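You operate a simulated robot arm through the tools that you are given. There is no shell and no other tool.

The job below is to be done with a simulated robot arm. You get a single attempt, and the scene is never put back.

TASK
Seal the bag at the sealer for its printed time and lay it in the purple tray.
Fine: push its lip under the arm first, and switch the sealer off after sealing.

It is judged by the outcome, as a careful person would: the job done as asked, and still so three seconds after it is handed in. It fails if anything else is knocked over, pushed out of place, dropped, spilled or broken. A push-on lid holds only when it is set on centred and level and pressed home; a screw cap is set on level and turned clockwise until tight.

THE ROBOT
A 7-joint arm with a fingered hand, fixed in place. Base frame: the origin is at the foot of the arm, x ahead of it, y to its left, z up. Readings come in mm, rad, newtons and seconds.
With the tool pointing down near the work surface it reaches from about 180 to 800 mm from the base axis. Its first joint turns from -1.204 to 3.002 rad. Payload 3.4 kg.
The tool frame sits at the grasp point between the pads (the TCP): z along the fingers, y along the line on which they close. The tips reach 39 mm beyond it. The gripper opens to 180 mm. The gripper's body begins 111 mm behind the TCP. The gripper is a hand of 3 fingers: y runs from the thumb to the fingers, the wrist lies at [0, 0, -262] in the tool frame, and closing takes about 1.5 s.
Orientation is told as [roll, pitch, yaw] about the base's x, y, z axes, in that order, counted from this pose: with the fingers straight down and closing along the base's y, the tool's x points along the base's -x, its y along +y and its z along -z.

THE INTERFACE
- The arm moves only by the tool apply_moves. Its argument "plan" is one flat list of numbers, 6 for each row, row after row: the shift along the base's x, y, z in mm, then the turn, a rotation vector about the base's x, y, z in rad. In form: [x, y, z, wx, wy, wz, x, y, z, wx, wy, wz, ...]. A call has 1 to 20 rows; each row shifts and turns the commanded pose from where the row before left it. "hand" is the finger opening in mm, from 0 to 180, set as the call begins (left out, the last holds). Each row takes 0.2 s and may step no farther than 50 mm and 0.15 rad from the row before; otherwise, or with a gripper value out of range, the whole call is refused. A pose out of reach is approached as far as the arm can. The call stops where the force on the tool passes 50 N (or 10 N more than at its start, if that is more) or the arm is blocked; 0.2 s more then pass. The fingers move at their own pace (about 72 mm/s each) and stop on an object; they squeeze with about 27 N. The grip force told is the motor's: it shows also when the fingers shut on nothing. Time passes only in rows, and 0.2 s behind the last, so rows that do not move let the fingers close. The reply holds the time, the measured pose of the TCP, the force on the tool along the base axes, the opening and the grip force, in the units named above and with some noise, with the torque about the TCP (base axes, N m) and any sound that the robot's microphone picked up.
- Cameras (640 x 400 px; columns grow to the right, rows downward): "scene" is fixed at [218.2, -649.8, 1565.6]; the picture's right is [0.69, -0.72, 0.00], its down [-0.65, -0.62, -0.45] and it looks along [0.32, 0.31, -0.89] (base axes); focal length 214 px, centre (320, 200). "wrist" rides on the gripper at [63, -36, -128] in the tool frame; the picture's right is [0.50, 0.87, 0.00], its down [-0.75, 0.44, -0.49] and it looks along [-0.43, 0.25, 0.87] (tool axes); focal length 226 px, centre (320, 200). There is no depth. A picture from a camera that has moved, and an enlarged one, comes with that camera's place and axes in the base frame and with its lens.
- camera(camera): a new picture of that camera. No time passes.
- move_column(by): slides the trunk up (or, below 0, down) by that many mm; the arm rides with it, the base frame stays. It gives what a move gives, with no picture.
- preshape(shape): the hand has 3 fingers and takes this shape, open, in about a second: jaw (thumb against the fingers, like two jaws); tri (thumb and two fingers); tip (a fingertip pinch); poke (one finger out to press); point (the index stretched); flat (the hand flat); cup (the hand cupped); fist (a fist). The gripper value then closes the fingers along that shape, each until it touches; the sizes above hold for jaw. It gives what a move gives, with no picture.
- close_up(camera, box): a new picture of the part [left, top, right, bottom] of that camera's present view, enlarged. No time passes.
- sign_off(): hands the job in; it is judged then, once.

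Places have to be worked out from the pictures, the camera data and where the tool is seen. Open the gripper and draw the arm clear of the work before you hand the job in, unless the task says otherwise.

The tools are called after "Request:" by a JSON object that holds its "name" and its "arguments". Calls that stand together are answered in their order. apply_moves: Moves the arm, as the interface text tells. Its arguments: {"type":"object","properties":{"plan":{"type":"array","items":{"type":"number"}},"hand":{"type":"number"}},"required":["plan"]} The other tools are called the same way: move_column (by) slides the trunk up or down; preshape (shape) gives the hand a shape; camera (camera) takes a picture; close_up (camera, box) takes an enlarged picture of a part of a camera's view; sign_off () hands the job in.

At the start:

```text
time_s: 0.0
ee_pos: [388.2, -354.0, 1259.6]
tool_rot: [0.003, 0.002, -0.001]
ft_force: [0.1, 0.5, 0.4]
wrist_torque: [-0.02, -0.01, -0.02]
finger_gap: 179.9
grasp_force: 0.1
shape: jaw
trunk travel left (down, up): [-200.0, 342.0]
```

scene: 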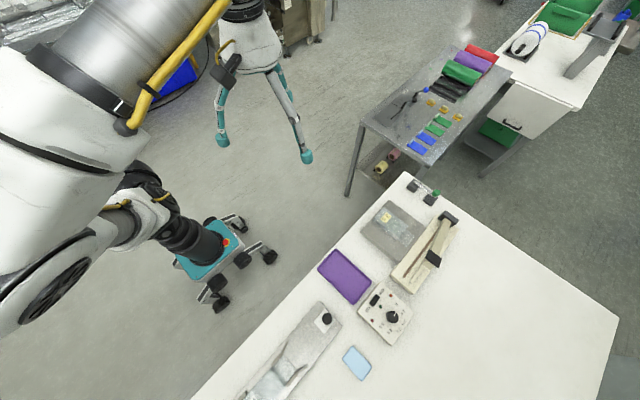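
wrist: 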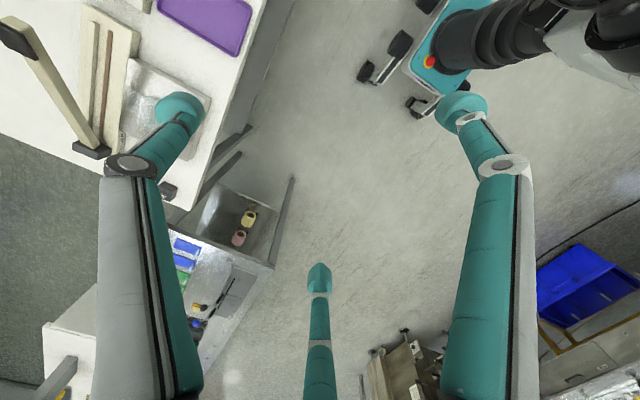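

I start by looking closely at the work table in the scene view: there seems to be a sealer with an arm, a control box with a dial, a purple tray and a light-blue bag.

Request:
{"name": "close_up", "arguments": {"camera": "scene", "box": [300, 170, 480, 390]}}

Request:
{"name": "close_up", "arguments": {"camera": "scene", "box": [340, 270, 430, 350]}}

Request:
{"name": "close_up", "arguments": {"camera": "scene", "box": [330, 330, 400, 390]}}

Request:
{"name": "close_up", "arguments": {"camera": "scene", "box": [360, 190, 470, 300]}}

```text
1.82 times, centred on (390, 280) of scene
camera zoom: at [218.2, -649.8, 1565.6], right [0.69, -0.72, 0.0], down [-0.65, -0.62, -0.45], along [0.32, 0.31, -0.89], focal length 390 px, centre (193, 54)
```

zoom: 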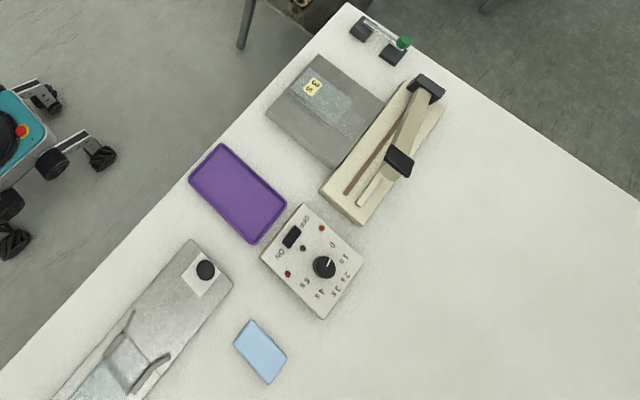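

```text
5.00 times, centred on (385, 310) of scene
camera zoom: at [218.2, -649.8, 1565.6], right [0.69, -0.72, 0.0], down [-0.65, -0.62, -0.45], along [0.32, 0.31, -0.89], focal length 1072 px, centre (-5, -350)
```

zoom: 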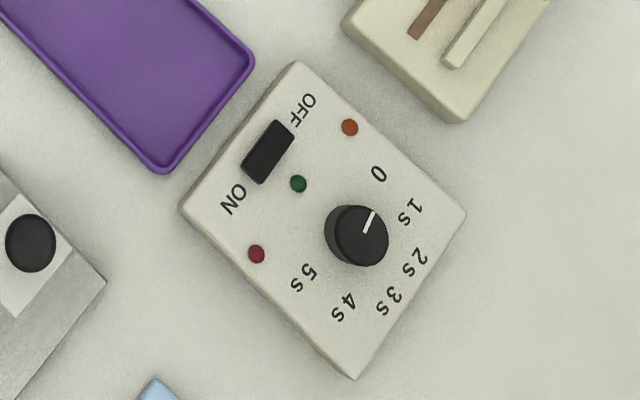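

```text
6.67 times, centred on (365, 360) of scene
camera zoom: at [218.2, -649.8, 1565.6], right [0.69, -0.72, 0.0], down [-0.65, -0.62, -0.45], along [0.32, 0.31, -0.89], focal length 1430 px, centre (20, -867)
```

zoom: 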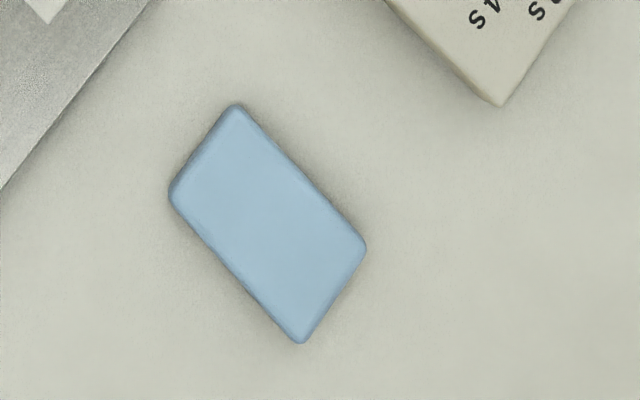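

```text
3.64 times, centred on (415, 245) of scene
camera zoom: at [218.2, -649.8, 1565.6], right [0.69, -0.72, 0.0], down [-0.65, -0.62, -0.45], along [0.32, 0.31, -0.89], focal length 780 px, centre (-26, 36)
```

zoom: 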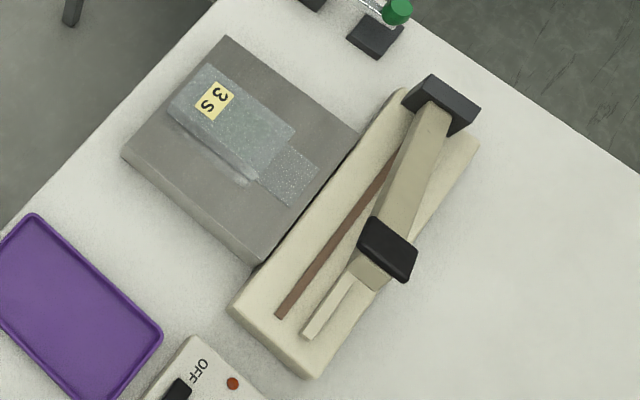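

The bag with the "3 s" label lies on a grey rest at about (590,-660), with its lip towards the sealer. The sealer box with dial and switch is near (350,-800), and the purple tray is near (345,-645) on a table about 790 mm high. I move in over the table, staying high, for a better look and to check reach.

Request:
{"name": "apply_moves", "arguments": {"plan": [2, -40, -15, 0, 0, 0, 2, -40, -15, 0, 0, 0, 2, -40, -15, 0, 0, 0, 2, -40, -15, 0, 0, 0, 2, -40, -15, 0, 0, 0, 2, -40, -15, 0, 0, 0, 0, 0, 0, 0, 0, 0]}}

Request:
{"name": "camera", "arguments": {"camera": "wrist"}}

Request:
{"name": "camera", "arguments": {"camera": "scene"}}

```text
time_s: 1.6
ee_pos: [398.6, -590.6, 1172.6]
tool_rot: [-0.003, -0.002, 0.001]
ft_force: [-0.1, 0.1, -0.7]
wrist_torque: [-0.01, -0.01, 0.02]
finger_gap: 179.8
grasp_force: 0.1
shape: jaw
trunk travel left (down, up): [-200.0, 342.0]
```

```text
taken
camera wrist: at [335.7, -626.8, 1301.0], right [-0.5, 0.87, 0.0], down [0.75, 0.44, 0.49], along [0.43, 0.24, -0.87], focal length 226 px, centre (320, 200)
```

wrist: 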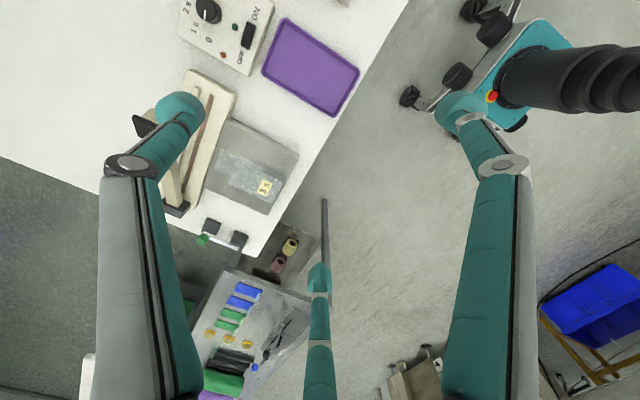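

```text
taken
```

scene: 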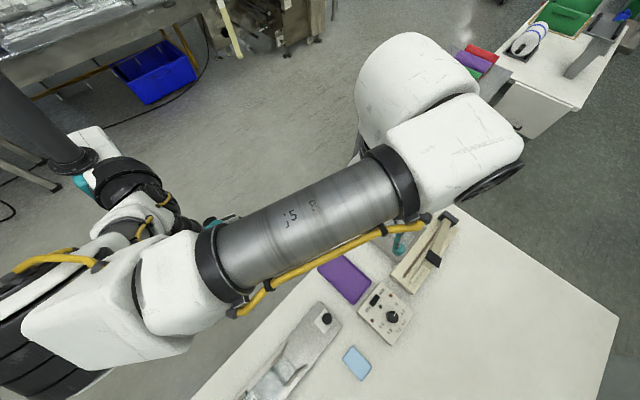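

The label and table triangulate well (rest top around 830–840 mm). I now test how far the arm reaches towards the sealer box, keeping well above everything.

Request:
{"name": "apply_moves", "arguments": {"plan": [-8, -40, -12, 0, 0, 0, -8, -40, -12, 0, 0, 0, -8, -40, -12, 0, 0, 0, -8, -40, -12, 0, 0, 0, -8, -40, -12, 0, 0, 0, -8, -40, -12, 0, 0, 0, 0, 0, 0, 0, 0, 0]}}

Request:
{"name": "camera", "arguments": {"camera": "wrist"}}

Request:
{"name": "camera", "arguments": {"camera": "scene"}}

```text
time_s: 3.2
ee_pos: [350.9, -834.0, 1099.7]
tool_rot: [-0.003, -0.002, -0.002]
ft_force: [0.0, 0.2, -0.8]
wrist_torque: [-0.01, -0.03, -0.01]
finger_gap: 179.9
grasp_force: 0.1
shape: jaw
trunk travel left (down, up): [-200.0, 342.0]
```

```text
taken
camera wrist: at [288.0, -869.6, 1229.9], right [-0.5, 0.87, 0.0], down [0.75, 0.44, 0.49], along [0.43, 0.24, -0.87], focal length 226 px, centre (320, 200)
```

wrist: 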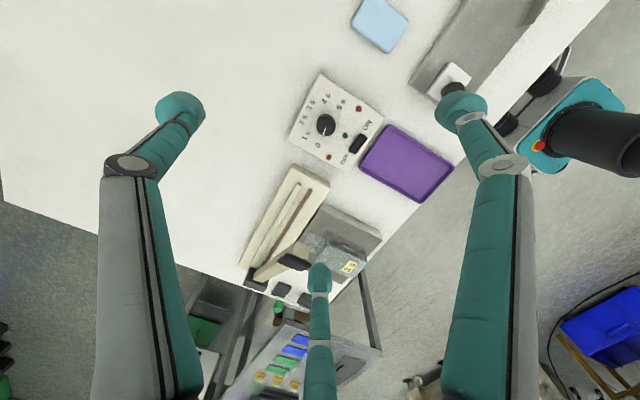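

```text
taken
```

scene: 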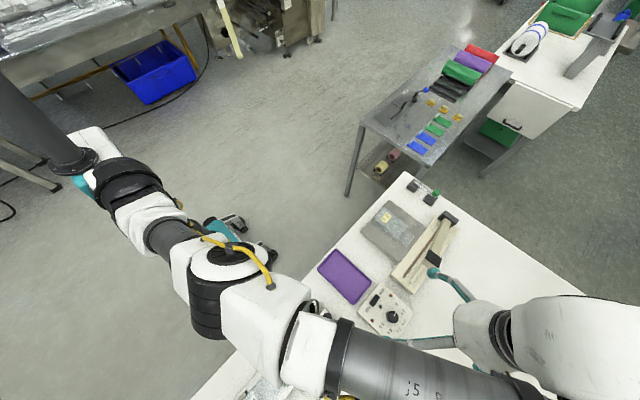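

The arm reaches here with the tool still vertical. I take wrist close-ups to triangulate the knob, switch, sealer arm and bag.

Request:
{"name": "close_up", "arguments": {"camera": "wrist", "box": [280, 60, 400, 180]}}

Request:
{"name": "close_up", "arguments": {"camera": "wrist", "box": [220, 150, 400, 310]}}

Request:
{"name": "close_up", "arguments": {"camera": "wrist", "box": [340, 100, 500, 220]}}

Request:
{"name": "close_up", "arguments": {"camera": "scene", "box": [350, 180, 470, 290]}}

```text
3.33 times, centred on (340, 120) of wrist
camera zoom: at [288.0, -869.6, 1229.9], right [-0.5, 0.87, 0.0], down [0.75, 0.44, 0.49], along [0.43, 0.24, -0.87], focal length 754 px, centre (253, 467)
```

zoom: 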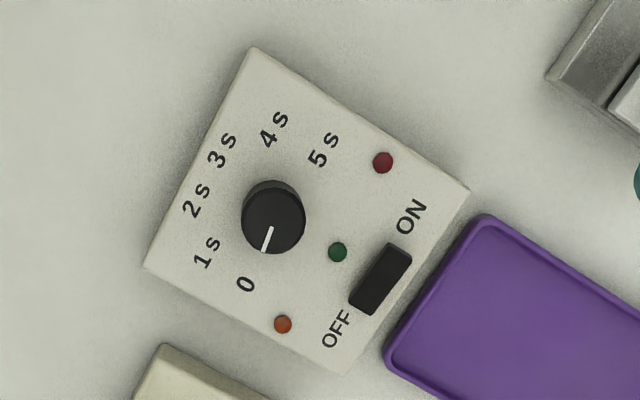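

```text
2.50 times, centred on (310, 230) of wrist
camera zoom: at [288.0, -869.6, 1229.9], right [-0.5, 0.87, 0.0], down [0.75, 0.44, 0.49], along [0.43, 0.24, -0.87], focal length 565 px, centre (345, 125)
```

zoom: 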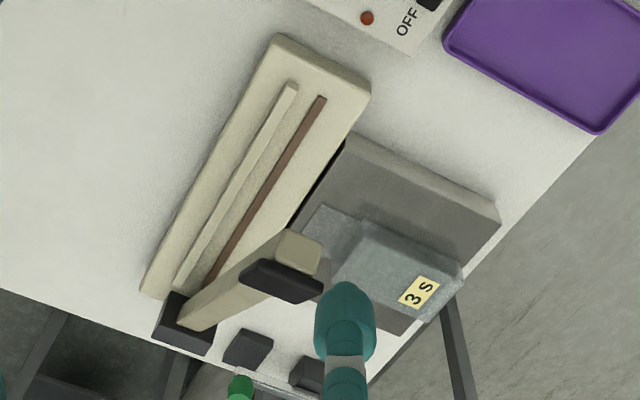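

```text
3.33 times, centred on (420, 160) of wrist
camera zoom: at [288.0, -869.6, 1229.9], right [-0.5, 0.87, 0.0], down [0.75, 0.44, 0.49], along [0.43, 0.24, -0.87], focal length 754 px, centre (-13, 333)
```

zoom: 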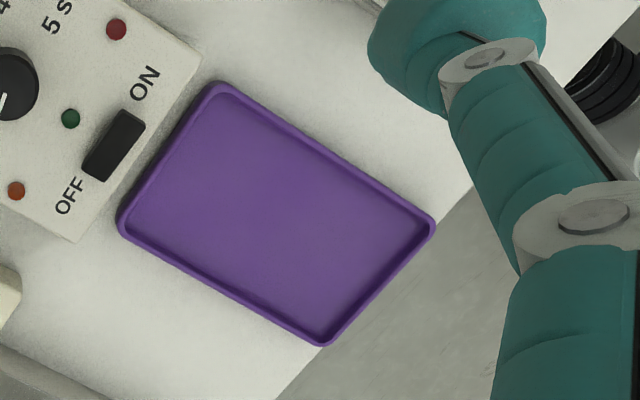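

```text
3.64 times, centred on (410, 235) of scene
camera zoom: at [218.2, -649.8, 1565.6], right [0.69, -0.72, 0.0], down [-0.65, -0.62, -0.45], along [0.32, 0.31, -0.89], focal length 780 px, centre (-7, 73)
```

zoom: 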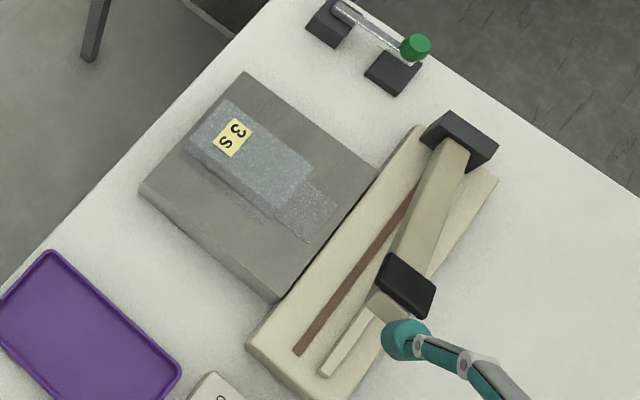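

Triangulation gives: panel top about z 832; knob about (348,-823), top 855, pointer at 0; switch about (348,-758), ON end towards -x; sealer strip at y≈-782; raised handle about (502,-785,1002). Before working I rise a little and look at the hand shapes.

Request:
{"name": "apply_moves", "arguments": {"plan": [0, 0, 40, 0, 0, 0, 0, 0, 40, 0, 0, 0], "hand": 60}}

Request:
{"name": "apply_moves", "arguments": {"plan": [0, 0, 0, 0, 0, 0, 0, 0, 0, 0, 0, 0, 0, 0, 0, 0, 0, 0]}}

Request:
{"name": "camera", "arguments": {"camera": "wrist"}}

Request:
{"name": "camera", "arguments": {"camera": "scene"}}

```text
time_s: 3.8
ee_pos: [347.8, -822.0, 1145.7]
tool_rot: [0.019, 0.013, 0.015]
ft_force: [0.1, 0.0, -0.7]
wrist_torque: [0.01, -0.06, 0.02]
finger_gap: 95.9
grasp_force: 0.1
shape: jaw
out of reach, approached as far as the arm can: row 1, 2
trunk travel left (down, up): [-200.0, 342.0]
```

```text
time_s: 4.6
ee_pos: [348.1, -823.2, 1142.9]
tool_rot: [0.017, 0.013, 0.012]
ft_force: [0.8, 0.7, -0.4]
wrist_torque: [-0.03, 0.01, -0.02]
finger_gap: 60.5
grasp_force: 0.1
shape: jaw
trunk travel left (down, up): [-200.0, 342.0]
```

```text
taken
camera wrist: at [289.2, -862.2, 1272.2], right [-0.51, 0.86, 0.02], down [0.76, 0.43, 0.49], along [0.41, 0.27, -0.87], focal length 226 px, centre (320, 200)
```

wrist: 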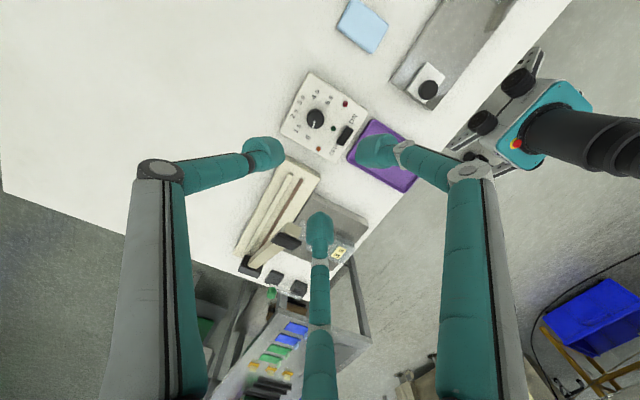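

```text
taken
```

scene: 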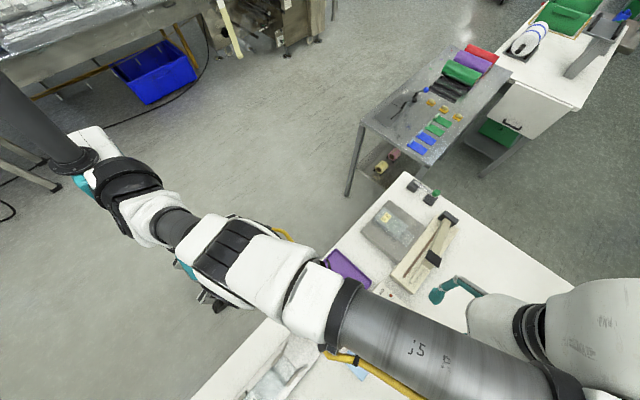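

At this height the reach ends, so lower is better. The hand closes three fingers roughly radially; I go back down a bit and look at the other shapes.

Request:
{"name": "apply_moves", "arguments": {"plan": [0, 0, -25, 0, 0, 0, 0, 0, -25, 0, 0, 0, 0, 0, -30, 0, 0, 0]}}

Request:
{"name": "preshape", "arguments": {"shape": "tip"}}

Request:
{"name": "camera", "arguments": {"camera": "wrist"}}

Request:
{"name": "preshape", "arguments": {"shape": "poke"}}

Request:
{"name": "camera", "arguments": {"camera": "wrist"}}

Request:
{"name": "preshape", "arguments": {"shape": "tri"}}

Request:
{"name": "camera", "arguments": {"camera": "wrist"}}

```text
time_s: 5.4
ee_pos: [348.6, -820.7, 1059.9]
tool_rot: [-0.002, -0.002, -0.002]
ft_force: [0.3, 0.1, -0.3]
wrist_torque: [0.0, -0.02, 0.02]
finger_gap: 60.4
grasp_force: 0.0
shape: jaw
trunk travel left (down, up): [-200.0, 342.0]
```

```text
time_s: 6.3
ee_pos: [348.6, -818.5, 1061.2]
tool_rot: [-0.001, -0.002, -0.001]
ft_force: [0.6, -0.5, 0.5]
wrist_torque: [0.02, -0.04, -0.02]
finger_gap: 179.9
grasp_force: 0.1
shape: tip
trunk travel left (down, up): [-200.0, 342.0]
```

```text
taken
camera wrist: at [285.9, -855.4, 1190.5], right [-0.5, 0.87, 0.0], down [0.75, 0.44, 0.49], along [0.43, 0.24, -0.87], focal length 226 px, centre (320, 200)
```

wrist: 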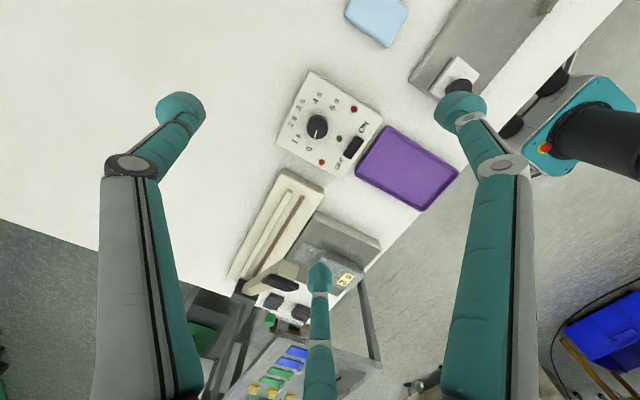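

```text
time_s: 7.2
ee_pos: [348.5, -819.1, 1060.9]
tool_rot: [-0.005, 0.0, -0.003]
ft_force: [0.0, -0.2, -0.1]
wrist_torque: [0.01, -0.01, -0.01]
finger_gap: 0.0
grasp_force: 0.0
shape: poke
trunk travel left (down, up): [-200.0, 342.0]
```

```text
taken
camera wrist: at [285.9, -855.6, 1190.3], right [-0.5, 0.87, 0.0], down [0.75, 0.43, 0.49], along [0.43, 0.24, -0.87], focal length 226 px, centre (320, 200)
```

wrist: 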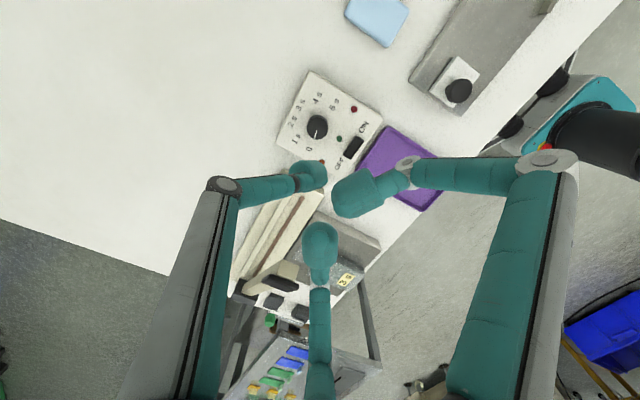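

```text
time_s: 8.1
ee_pos: [348.1, -818.8, 1061.5]
tool_rot: [-0.004, -0.002, -0.002]
ft_force: [0.4, 0.6, 0.2]
wrist_torque: [-0.05, 0.02, -0.01]
finger_gap: 180.0
grasp_force: 0.1
shape: tri
trunk travel left (down, up): [-200.0, 342.0]
```

```text
taken
camera wrist: at [285.9, -855.6, 1190.4], right [-0.5, 0.87, 0.0], down [0.75, 0.44, 0.49], along [0.43, 0.24, -0.87], focal length 226 px, centre (320, 200)
```

wrist: 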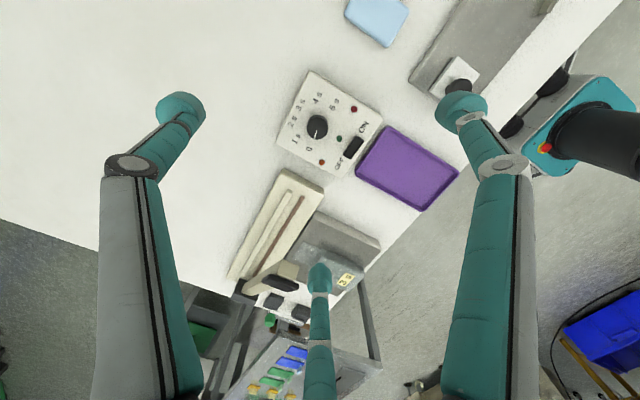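

All shapes look the same when open, so I half-close tip and tri to see how their fingers converge.

Request:
{"name": "apply_moves", "arguments": {"plan": [0, 0, 0, 0, 0, 0, 0, 0, 0, 0, 0, 0, 0, 0, 0, 0, 0, 0, 0, 0, 0, 0, 0, 0, 0, 0, 0, 0, 0, 0], "hand": 50}}

Request:
{"name": "camera", "arguments": {"camera": "wrist"}}

Request:
{"name": "preshape", "arguments": {"shape": "tip"}}

Request:
{"name": "apply_moves", "arguments": {"plan": [0, 0, 0, 0, 0, 0, 0, 0, 0, 0, 0, 0, 0, 0, 0, 0, 0, 0, 0, 0, 0, 0, 0, 0, 0, 0, 0, 0, 0, 0], "hand": 50}}

Request:
{"name": "camera", "arguments": {"camera": "wrist"}}

Request:
{"name": "preshape", "arguments": {"shape": "jaw"}}

Request:
{"name": "apply_moves", "arguments": {"plan": [0, 0, 0, 0, 0, 0, 0, 0, 0, 0, 0, 0, 0, 0, 0, 0, 0, 0, 0, 0, 0, 0, 0, 0, 0, 0, 0, 0, 0, 0], "hand": 50}}

Request:
{"name": "camera", "arguments": {"camera": "wrist"}}

```text
time_s: 9.3
ee_pos: [347.0, -818.3, 1060.3]
tool_rot: [-0.003, -0.001, -0.003]
ft_force: [0.0, -0.3, -0.4]
wrist_torque: [-0.02, 0.01, -0.01]
finger_gap: 50.3
grasp_force: 0.2
shape: tri
trunk travel left (down, up): [-200.0, 342.0]
```

```text
taken
camera wrist: at [285.9, -855.5, 1190.3], right [-0.5, 0.87, 0.0], down [0.75, 0.44, 0.49], along [0.43, 0.24, -0.87], focal length 226 px, centre (320, 200)
```

wrist: 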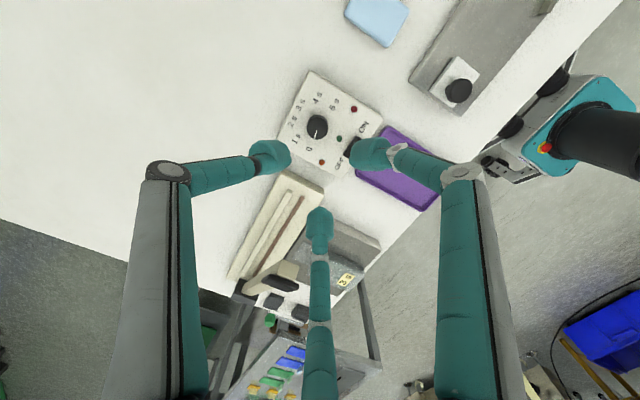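

```text
time_s: 10.2
ee_pos: [347.8, -819.4, 1061.1]
tool_rot: [-0.004, -0.002, -0.001]
ft_force: [0.3, 0.1, 0.8]
wrist_torque: [-0.04, 0.0, -0.03]
finger_gap: 179.9
grasp_force: 0.1
shape: tip
trunk travel left (down, up): [-200.0, 342.0]
```

```text
time_s: 11.4
ee_pos: [347.5, -818.1, 1061.0]
tool_rot: [-0.003, 0.0, -0.002]
ft_force: [0.2, 0.4, 0.2]
wrist_torque: [-0.02, 0.02, -0.03]
finger_gap: 50.3
grasp_force: 0.0
shape: tip
trunk travel left (down, up): [-200.0, 342.0]
```

```text
taken
camera wrist: at [285.9, -855.5, 1190.2], right [-0.5, 0.87, 0.0], down [0.75, 0.44, 0.49], along [0.43, 0.24, -0.87], focal length 226 px, centre (320, 200)
```

wrist: 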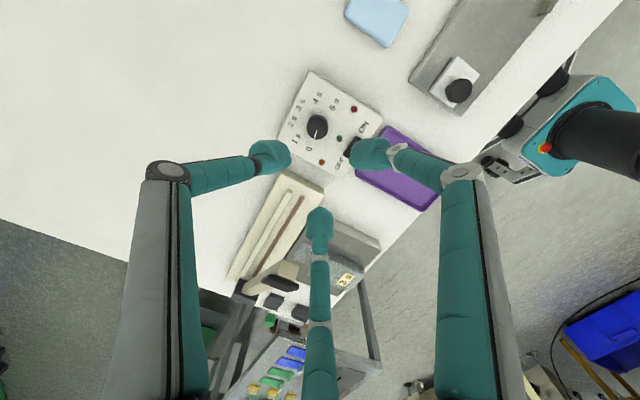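

```text
time_s: 12.3
ee_pos: [348.7, -819.2, 1061.5]
tool_rot: [-0.004, -0.004, -0.001]
ft_force: [-0.2, 0.1, 0.0]
wrist_torque: [0.0, -0.01, -0.01]
finger_gap: 179.7
grasp_force: 0.1
shape: jaw
trunk travel left (down, up): [-200.0, 342.0]
```

```text
time_s: 13.5
ee_pos: [348.8, -818.6, 1061.4]
tool_rot: [-0.003, -0.002, 0.001]
ft_force: [-0.6, 0.3, 0.1]
wrist_torque: [0.01, 0.0, 0.01]
finger_gap: 50.3
grasp_force: 0.1
shape: jaw
trunk travel left (down, up): [-200.0, 342.0]
```

```text
taken
camera wrist: at [285.9, -855.6, 1190.2], right [-0.5, 0.87, 0.0], down [0.75, 0.44, 0.49], along [0.43, 0.24, -0.87], focal length 226 px, centre (320, 200)
```

wrist: 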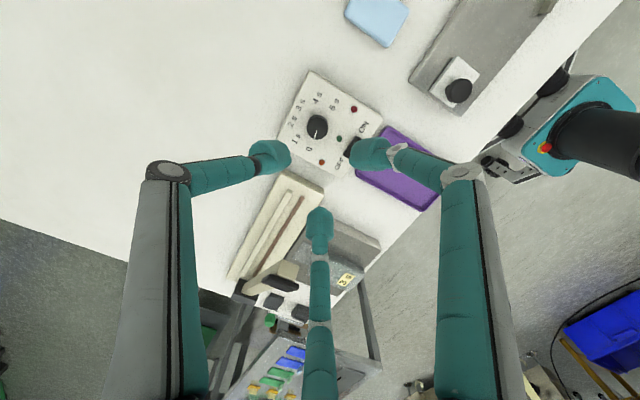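

All three close identically: a radial three-finger grip. I move over to the table-edge side of the bag rest to view the bag and sealer closely.

Request:
{"name": "apply_moves", "arguments": {"plan": [0, 40, 0, 0, 0, 0, 10, 40, -5, 0, 0, 0, 30, 40, -5, 0, 0, 0, 30, 40, -10, 0, 0, 0, 30, 40, -10, 0, 0, 0, 30, 30, -10, 0, 0, 0, 0, 0, 0, 0, 0, 0]}}

Request:
{"name": "camera", "arguments": {"camera": "wrist"}}

Request:
{"name": "camera", "arguments": {"camera": "scene"}}

```text
refused: row 3 steps farther than a row can; nothing moved
```

```text
taken
camera wrist: at [285.9, -855.6, 1190.2], right [-0.5, 0.87, 0.0], down [0.75, 0.44, 0.49], along [0.43, 0.24, -0.87], focal length 226 px, centre (320, 200)
```

wrist: 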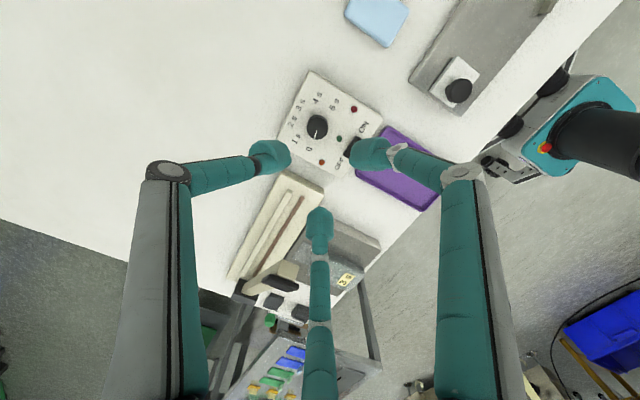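

```text
taken
```

scene: 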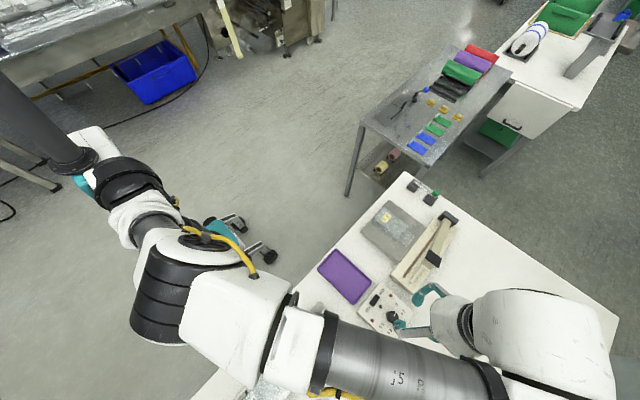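

The step length was just over 50 mm per row, so nothing moved; I repeat with shorter rows.

Request:
{"name": "apply_moves", "arguments": {"plan": [0, 40, 0, 0, 0, 0, 10, 35, -5, 0, 0, 0, 25, 35, -5, 0, 0, 0, 25, 35, -5, 0, 0, 0, 25, 35, -5, 0, 0, 0, 25, 35, -10, 0, 0, 0, 20, 15, 0, 0, 0, 0, 0, 0, 0, 0, 0, 0]}}

Request:
{"name": "camera", "arguments": {"camera": "wrist"}}

Request:
{"name": "close_up", "arguments": {"camera": "wrist", "box": [150, 80, 330, 260]}}

Request:
{"name": "camera", "arguments": {"camera": "scene"}}

```text
time_s: 15.3
ee_pos: [477.4, -586.2, 1029.4]
tool_rot: [-0.003, -0.001, 0.0]
ft_force: [0.0, 0.4, -1.0]
wrist_torque: [-0.02, -0.02, 0.03]
finger_gap: 50.5
grasp_force: 0.0
shape: jaw
trunk travel left (down, up): [-200.0, 342.0]
```

```text
taken
camera wrist: at [415.5, -623.5, 1159.0], right [-0.5, 0.87, 0.0], down [0.75, 0.43, 0.49], along [0.43, 0.24, -0.87], focal length 226 px, centre (320, 200)
```

wrist: 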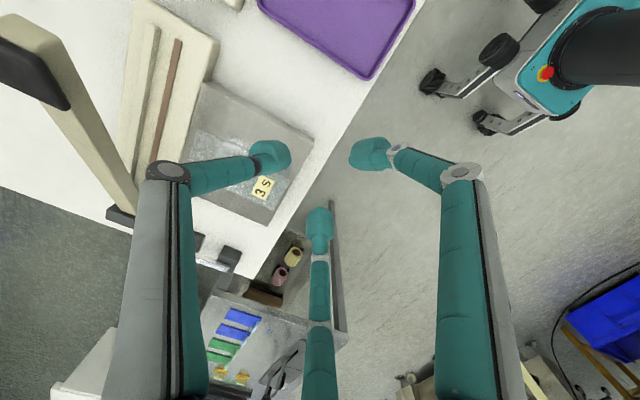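

```text
2.22 times, centred on (240, 170) of wrist
camera zoom: at [415.5, -623.5, 1159.0], right [-0.5, 0.87, 0.0], down [0.75, 0.43, 0.49], along [0.43, 0.24, -0.87], focal length 502 px, centre (498, 267)
```

zoom: 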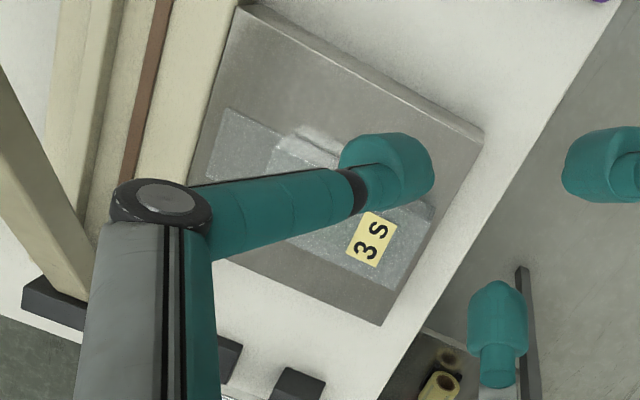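

```text
taken
```

scene: 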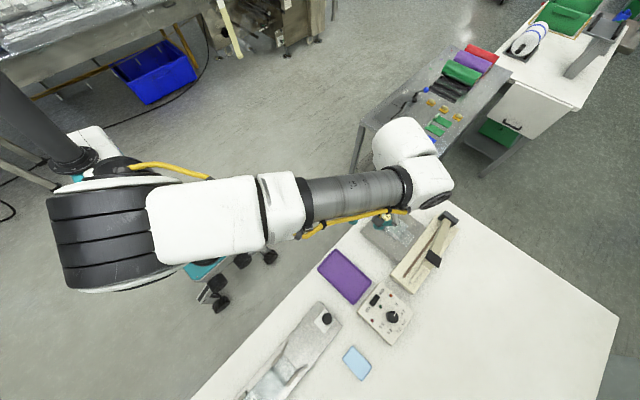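

The bag's tail edge sits at y≈-594 across x≈547–625, with the bag top about z 863 and rest top about 816. I turn the hand -60° so that two fingertips lead towards the bag, set a narrow opening, and move behind the tail while still high.

Request:
{"name": "apply_moves", "arguments": {"plan": [14, 4, 0, 0, 0, -0.131, 14, 4, 0, 0, 0, -0.131, 14, 4, 0, 0, 0, -0.131, 14, 4, 0, 0, 0, -0.131, 14, 4, 0, 0, 0, -0.131, 14, 4, 0, 0, 0, -0.131, 12, 4, 0, 0, 0, -0.131, 12, 3, 0, 0, 0, -0.13, 0, 0, 0, 0, 0, 0], "hand": 26}}

Request:
{"name": "camera", "arguments": {"camera": "wrist"}}

Request:
{"name": "camera", "arguments": {"camera": "scene"}}

```text
time_s: 17.3
ee_pos: [586.6, -556.6, 1031.0]
tool_rot: [-0.003, -0.002, -1.05]
ft_force: [0.7, 0.6, 0.4]
wrist_torque: [0.0, 0.01, -0.06]
finger_gap: 26.4
grasp_force: 0.0
shape: jaw
trunk travel left (down, up): [-200.0, 342.0]
```

```text
taken
camera wrist: at [524.9, -520.7, 1160.6], right [0.5, 0.86, 0.0], down [0.75, -0.44, 0.49], along [0.42, -0.25, -0.87], focal length 226 px, centre (320, 200)
```

wrist: 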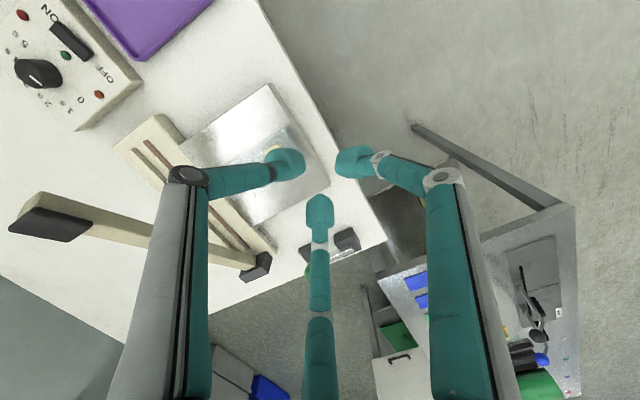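

```text
taken
```

scene: 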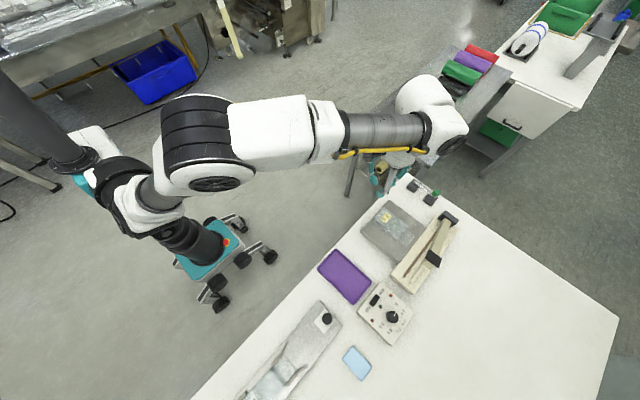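

The leading fingertips are lined up with the bag's width. I lower the hand behind the tail, to put the tip centres at about half the bag's height.

Request:
{"name": "apply_moves", "arguments": {"plan": [0, 4, -35, 0, 0, 0, 0, 4, -35, 0, 0, 0, 0, 0, -35, 0, 0, 0, 0, 0, -35, 0, 0, 0, 0, 0, -15, 0, 0, 0, 0, 0, 0, 0, 0, 0]}}

Request:
{"name": "camera", "arguments": {"camera": "wrist"}}

Request:
{"name": "close_up", "arguments": {"camera": "scene", "box": [350, 160, 470, 280]}}

```text
time_s: 18.7
ee_pos: [587.0, -547.3, 875.7]
tool_rot: [-0.003, 0.0, -1.048]
ft_force: [0.0, -0.4, 0.4]
wrist_torque: [-0.04, -0.01, -0.01]
finger_gap: 26.6
grasp_force: 0.1
shape: jaw
trunk travel left (down, up): [-200.0, 342.0]
```

```text
taken
camera wrist: at [524.5, -511.8, 1004.1], right [0.5, 0.86, 0.0], down [0.75, -0.44, 0.49], along [0.42, -0.25, -0.87], focal length 226 px, centre (320, 200)
```

wrist: 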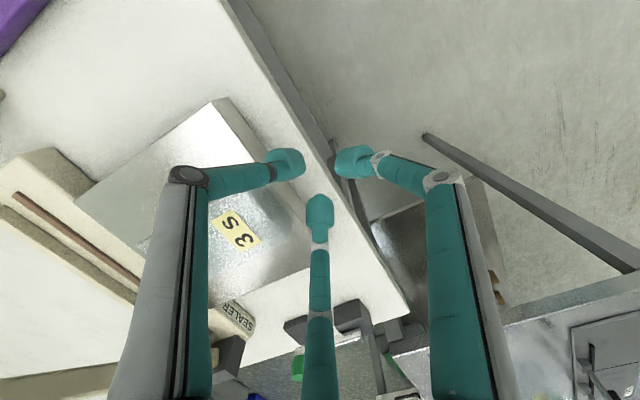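

```text
3.33 times, centred on (410, 220) of scene
camera zoom: at [218.2, -649.8, 1565.6], right [0.69, -0.72, 0.0], down [-0.65, -0.62, -0.45], along [0.32, 0.31, -0.89], focal length 715 px, centre (20, 133)
```

zoom: 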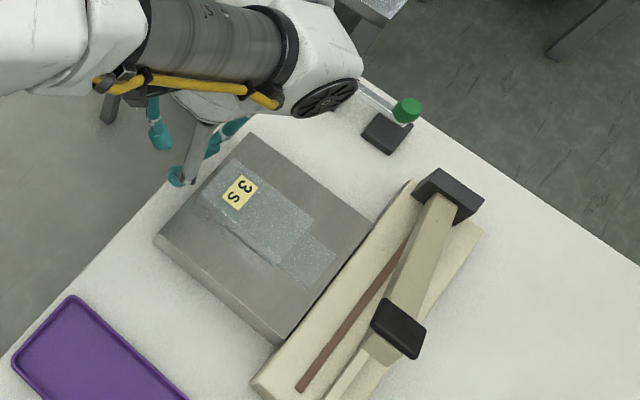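

The fingertips are just behind the tail with no contact. I lower the last 12 mm and push gently in -y to find contact, and then look.

Request:
{"name": "apply_moves", "arguments": {"plan": [0, 0, -12, 0, 0, 0, 0, -8, 0, 0, 0, 0, 0, -8, 0, 0, 0, 0, 0, -6, 0, 0, 0, 0, 0, -6, 0, 0, 0, 0, 0, -6, 0, 0, 0, 0]}}

Request:
{"name": "camera", "arguments": {"camera": "wrist"}}

Request:
{"name": "close_up", "arguments": {"camera": "scene", "box": [350, 160, 470, 280]}}

```text
time_s: 20.1
ee_pos: [585.7, -576.6, 868.2]
tool_rot: [-0.003, -0.001, -1.047]
ft_force: [-4.2, 29.1, 8.1]
wrist_torque: [0.92, 0.16, -0.17]
finger_gap: 22.6
grasp_force: 0.1
shape: jaw
trunk travel left (down, up): [-200.0, 342.0]
```

```text
taken
camera wrist: at [523.7, -540.3, 997.3], right [0.5, 0.87, 0.0], down [0.75, -0.44, 0.49], along [0.42, -0.25, -0.87], focal length 226 px, centre (320, 200)
```

wrist: 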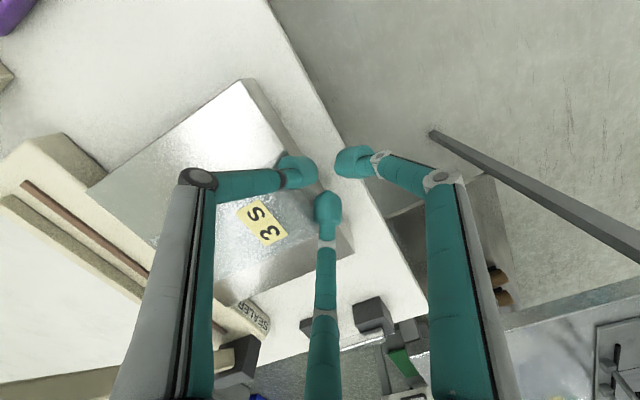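

```text
3.33 times, centred on (410, 220) of scene
camera zoom: at [218.2, -649.8, 1565.6], right [0.69, -0.72, 0.0], down [-0.65, -0.62, -0.45], along [0.32, 0.31, -0.89], focal length 715 px, centre (20, 133)
```

zoom: 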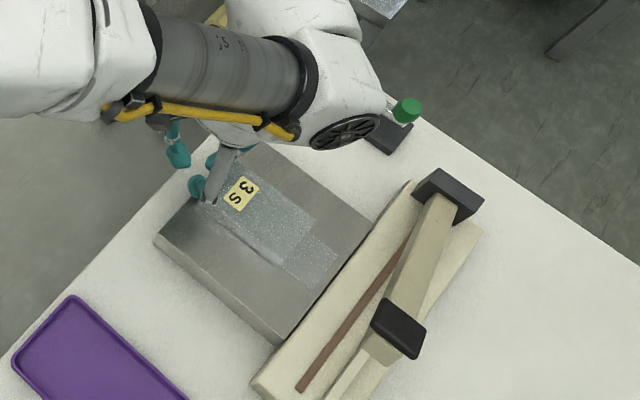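

I read 29 N against the push and the bag has barely moved, so I look closer at what the tips are touching.

Request:
{"name": "close_up", "arguments": {"camera": "wrist", "box": [200, 100, 400, 300]}}

Request:
{"name": "close_up", "arguments": {"camera": "scene", "box": [370, 180, 420, 230]}}

```text
2.00 times, centred on (300, 200) of wrist
camera zoom: at [523.7, -540.3, 997.3], right [0.5, 0.87, 0.0], down [0.75, -0.44, 0.49], along [0.42, -0.25, -0.87], focal length 452 px, centre (360, 200)
```

zoom: 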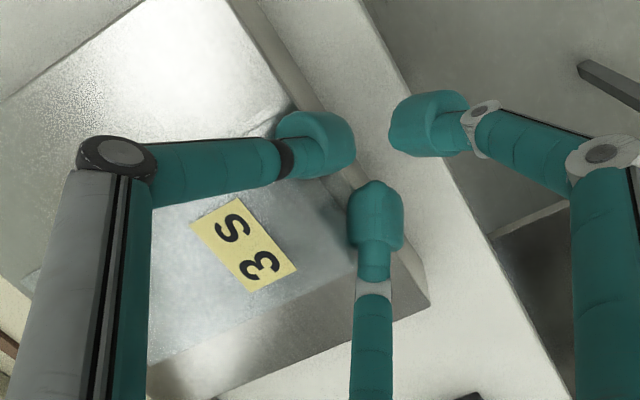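

```text
8.00 times, centred on (395, 205) of scene
camera zoom: at [218.2, -649.8, 1565.6], right [0.69, -0.72, 0.0], down [-0.65, -0.62, -0.45], along [0.32, 0.31, -0.89], focal length 1716 px, centre (-280, 160)
```

zoom: 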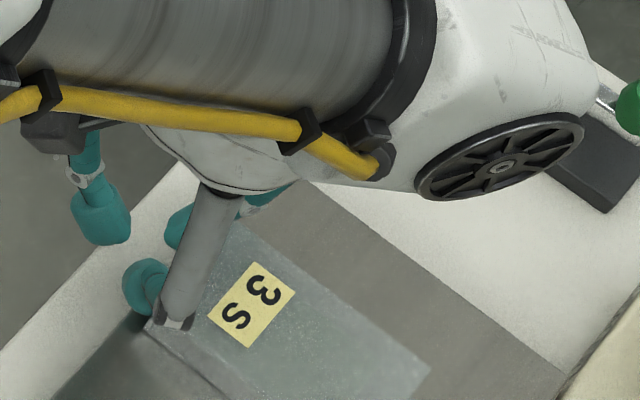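

The tips bear on the tail corners while also pressing down about 8 N. I relieve the downward load by raising 6 mm, then keep pushing in small steps.

Request:
{"name": "apply_moves", "arguments": {"plan": [0, 0, 6, 0, 0, 0, 0, -3, 0, 0, 0, 0, 0, -3, 0, 0, 0, 0, 0, -3, 0, 0, 0, 0]}}

Request:
{"name": "close_up", "arguments": {"camera": "scene", "box": [350, 160, 470, 280]}}

Request:
{"name": "close_up", "arguments": {"camera": "wrist", "box": [200, 100, 400, 300]}}

```text
time_s: 21.1
ee_pos: [586.6, -588.1, 871.2]
tool_rot: [-0.004, -0.004, -1.049]
ft_force: [1.2, 4.3, 16.8]
wrist_torque: [0.03, -0.04, -0.03]
finger_gap: 26.1
grasp_force: 0.1
shape: jaw
trunk travel left (down, up): [-200.0, 342.0]
```

```text
3.33 times, centred on (410, 220) of scene
camera zoom: at [218.2, -649.8, 1565.6], right [0.69, -0.72, 0.0], down [-0.65, -0.62, -0.45], along [0.32, 0.31, -0.89], focal length 715 px, centre (20, 133)
```

zoom: 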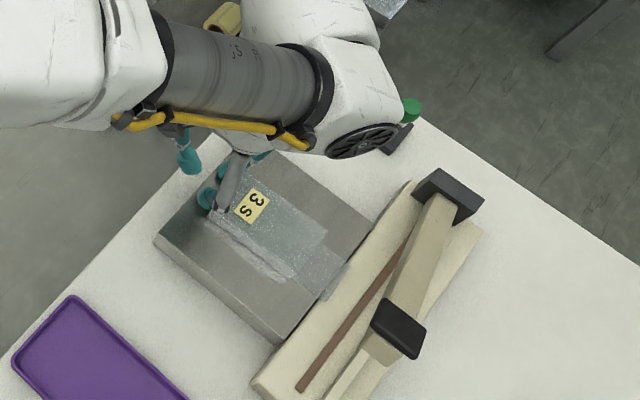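

```text
2.00 times, centred on (300, 200) of wrist
camera zoom: at [524.0, -553.1, 1001.0], right [0.5, 0.87, 0.0], down [0.75, -0.43, 0.49], along [0.42, -0.25, -0.87], focal length 452 px, centre (360, 200)
```

zoom: 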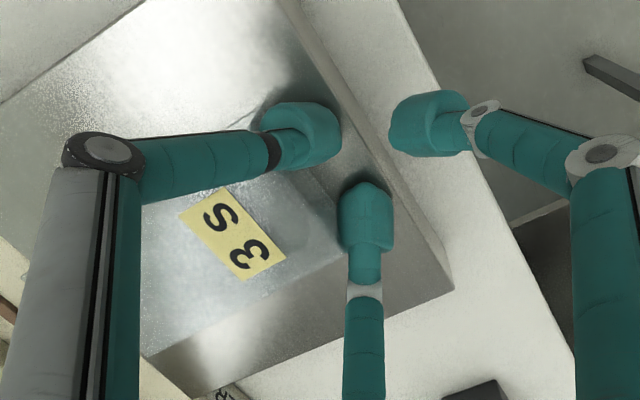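

The bag has slid about 17 mm straight, and the side force is now small, but the fingers still press down about 17 N. I raise 5 mm more and push on another 25 mm.

Request:
{"name": "apply_moves", "arguments": {"plan": [0, 0, 5, 0, 0, 0, 0, -5, 0, 0, 0, 0, 0, -5, 0, 0, 0, 0, 0, -5, 0, 0, 0, 0, 0, -5, 0, 0, 0, 0, 0, -5, 0, 0, 0, 0]}}

Request:
{"name": "close_up", "arguments": {"camera": "scene", "box": [350, 160, 470, 280]}}

Request:
{"name": "camera", "arguments": {"camera": "wrist"}}

```text
time_s: 22.5
ee_pos: [585.9, -617.9, 874.2]
tool_rot: [-0.006, -0.001, -1.049]
ft_force: [0.2, -0.3, 0.4]
wrist_torque: [0.05, 0.03, 0.0]
finger_gap: 10.0
grasp_force: 0.0
shape: jaw
trunk travel left (down, up): [-200.0, 342.0]
```

```text
3.33 times, centred on (410, 220) of scene
camera zoom: at [218.2, -649.8, 1565.6], right [0.69, -0.72, 0.0], down [-0.65, -0.62, -0.45], along [0.32, 0.31, -0.89], focal length 715 px, centre (20, 133)
```

zoom: 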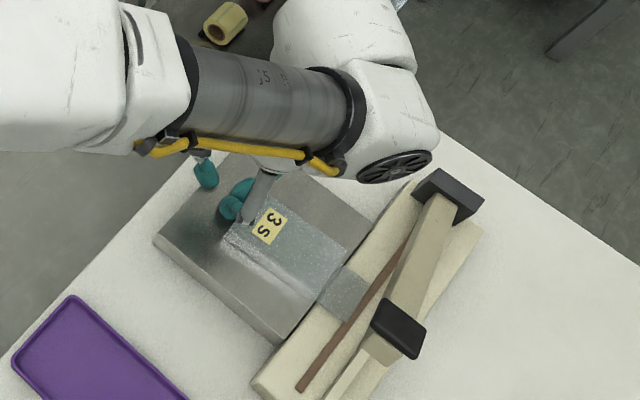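

```text
taken
camera wrist: at [524.6, -581.3, 1003.2], right [0.5, 0.86, 0.0], down [0.75, -0.44, 0.49], along [0.42, -0.25, -0.87], focal length 226 px, centre (320, 200)
```

wrist: 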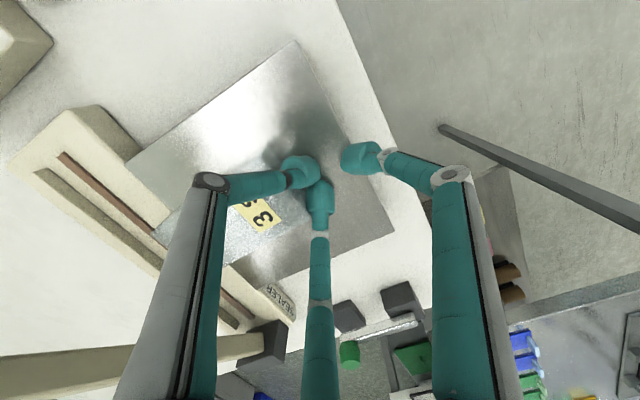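

The bag has now advanced about 44 mm and the lip lies over the sealer base. I look closely to see where the lip's edge is relative to the brown strip.

Request:
{"name": "close_up", "arguments": {"camera": "scene", "box": [385, 190, 445, 250]}}

Request:
{"name": "close_up", "arguments": {"camera": "wrist", "box": [140, 120, 340, 300]}}

```text
6.67 times, centred on (415, 220) of scene
camera zoom: at [218.2, -649.8, 1565.6], right [0.69, -0.72, 0.0], down [-0.65, -0.62, -0.45], along [0.32, 0.31, -0.89], focal length 1430 px, centre (-313, 67)
```

zoom: 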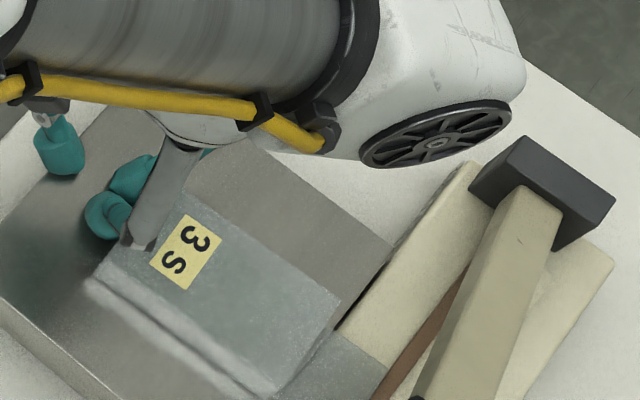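

```text
2.22 times, centred on (240, 210) of wrist
camera zoom: at [524.6, -581.3, 1003.2], right [0.5, 0.86, 0.0], down [0.75, -0.44, 0.49], along [0.42, -0.25, -0.87], focal length 502 px, centre (498, 178)
```

zoom: 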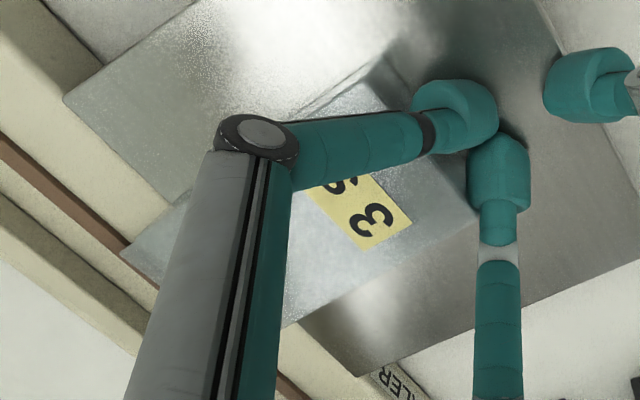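

The lip's front edge is right at the near edge of the brown strip, so about 15 mm more is needed. The fingers have yielded inward, so I close them fully for a stiff pusher and push on a little.

Request:
{"name": "apply_moves", "arguments": {"plan": [0, 0, 0, 0, 0, 0, 0, -4, 0, 0, 0, 0, 0, -4, 0, 0, 0, 0, 0, -4, 0, 0, 0, 0], "hand": 0}}

Request:
{"name": "close_up", "arguments": {"camera": "scene", "box": [385, 200, 445, 260]}}

Request:
{"name": "close_up", "arguments": {"camera": "wrist", "box": [140, 120, 340, 300]}}

```text
time_s: 23.5
ee_pos: [585.8, -628.7, 874.4]
tool_rot: [-0.006, 0.0, -1.049]
ft_force: [1.1, 0.2, 0.2]
wrist_torque: [0.01, 0.01, -0.01]
finger_gap: 0.0
grasp_force: 27.6
shape: jaw
trunk travel left (down, up): [-200.0, 342.0]
```

```text
6.67 times, centred on (415, 230) of scene
camera zoom: at [218.2, -649.8, 1565.6], right [0.69, -0.72, 0.0], down [-0.65, -0.62, -0.45], along [0.32, 0.31, -0.89], focal length 1430 px, centre (-313, 0)
```

zoom: 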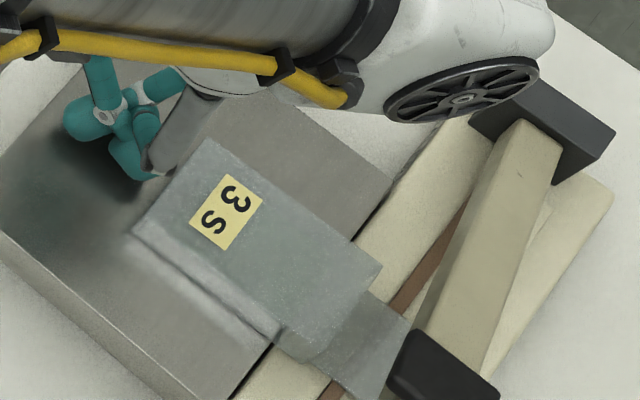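

```text
2.22 times, centred on (240, 210) of wrist
camera zoom: at [524.5, -592.6, 1003.8], right [0.5, 0.86, 0.0], down [0.75, -0.44, 0.49], along [0.42, -0.25, -0.87], focal length 502 px, centre (498, 178)
```

zoom: 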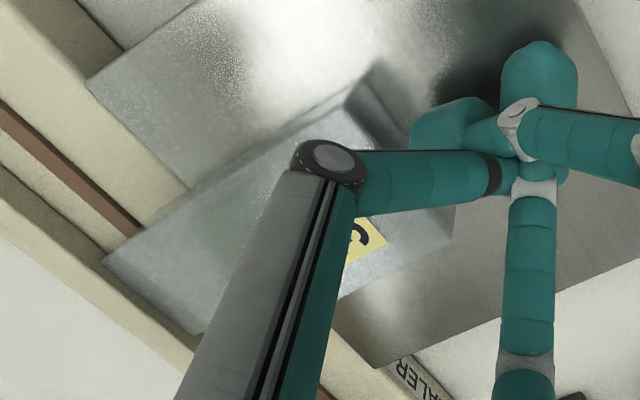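

The bag has slid so that its lip crosses the brown strip (lip edge about y -800, strip about -786) and the body stays clear of the arm. I raise the hand straight up and view the result.

Request:
{"name": "apply_moves", "arguments": {"plan": [0, 8, 10, 0, 0, 0, 0, 10, 40, 0, 0, 0, 0, 10, 40, 0, 0, 0, -10, 0, 40, 0, 0, 0, -20, 0, 20, 0, 0, 0, 0, 0, 0, 0, 0, 0]}}

Request:
{"name": "camera", "arguments": {"camera": "wrist"}}

Request:
{"name": "close_up", "arguments": {"camera": "scene", "box": [370, 180, 460, 280]}}

```text
time_s: 24.9
ee_pos: [556.2, -601.1, 1022.9]
tool_rot: [-0.005, 0.0, -1.049]
ft_force: [0.1, -0.3, -0.6]
wrist_torque: [0.03, 0.0, 0.0]
finger_gap: 0.0
grasp_force: 26.9
shape: jaw
trunk travel left (down, up): [-200.0, 342.0]
```

```text
taken
camera wrist: at [495.0, -565.5, 1151.9], right [0.5, 0.87, 0.0], down [0.76, -0.44, 0.49], along [0.42, -0.25, -0.87], focal length 226 px, centre (320, 200)
```

wrist: 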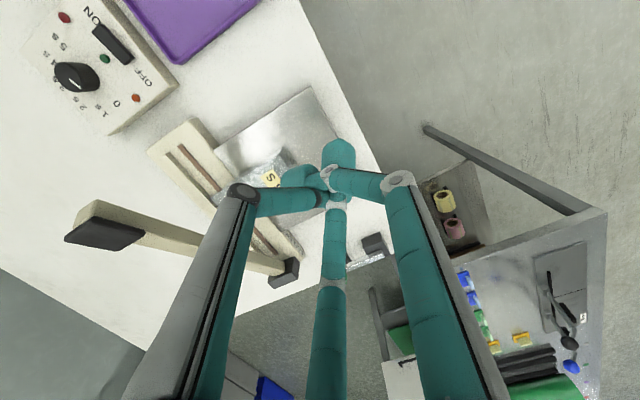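

```text
4.00 times, centred on (415, 230) of scene
camera zoom: at [218.2, -649.8, 1565.6], right [0.69, -0.72, 0.0], down [-0.65, -0.62, -0.45], along [0.32, 0.31, -0.89], focal length 858 px, centre (-60, 80)
```

zoom: 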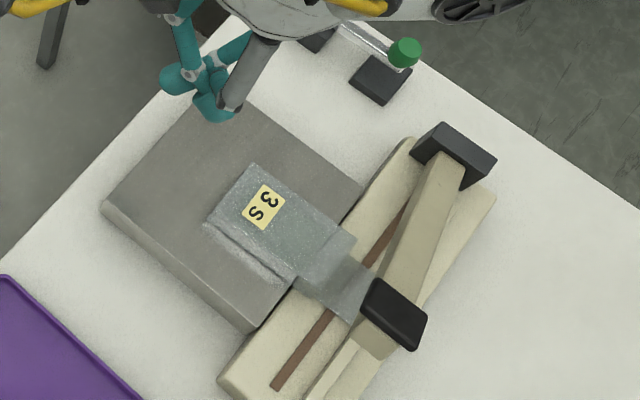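

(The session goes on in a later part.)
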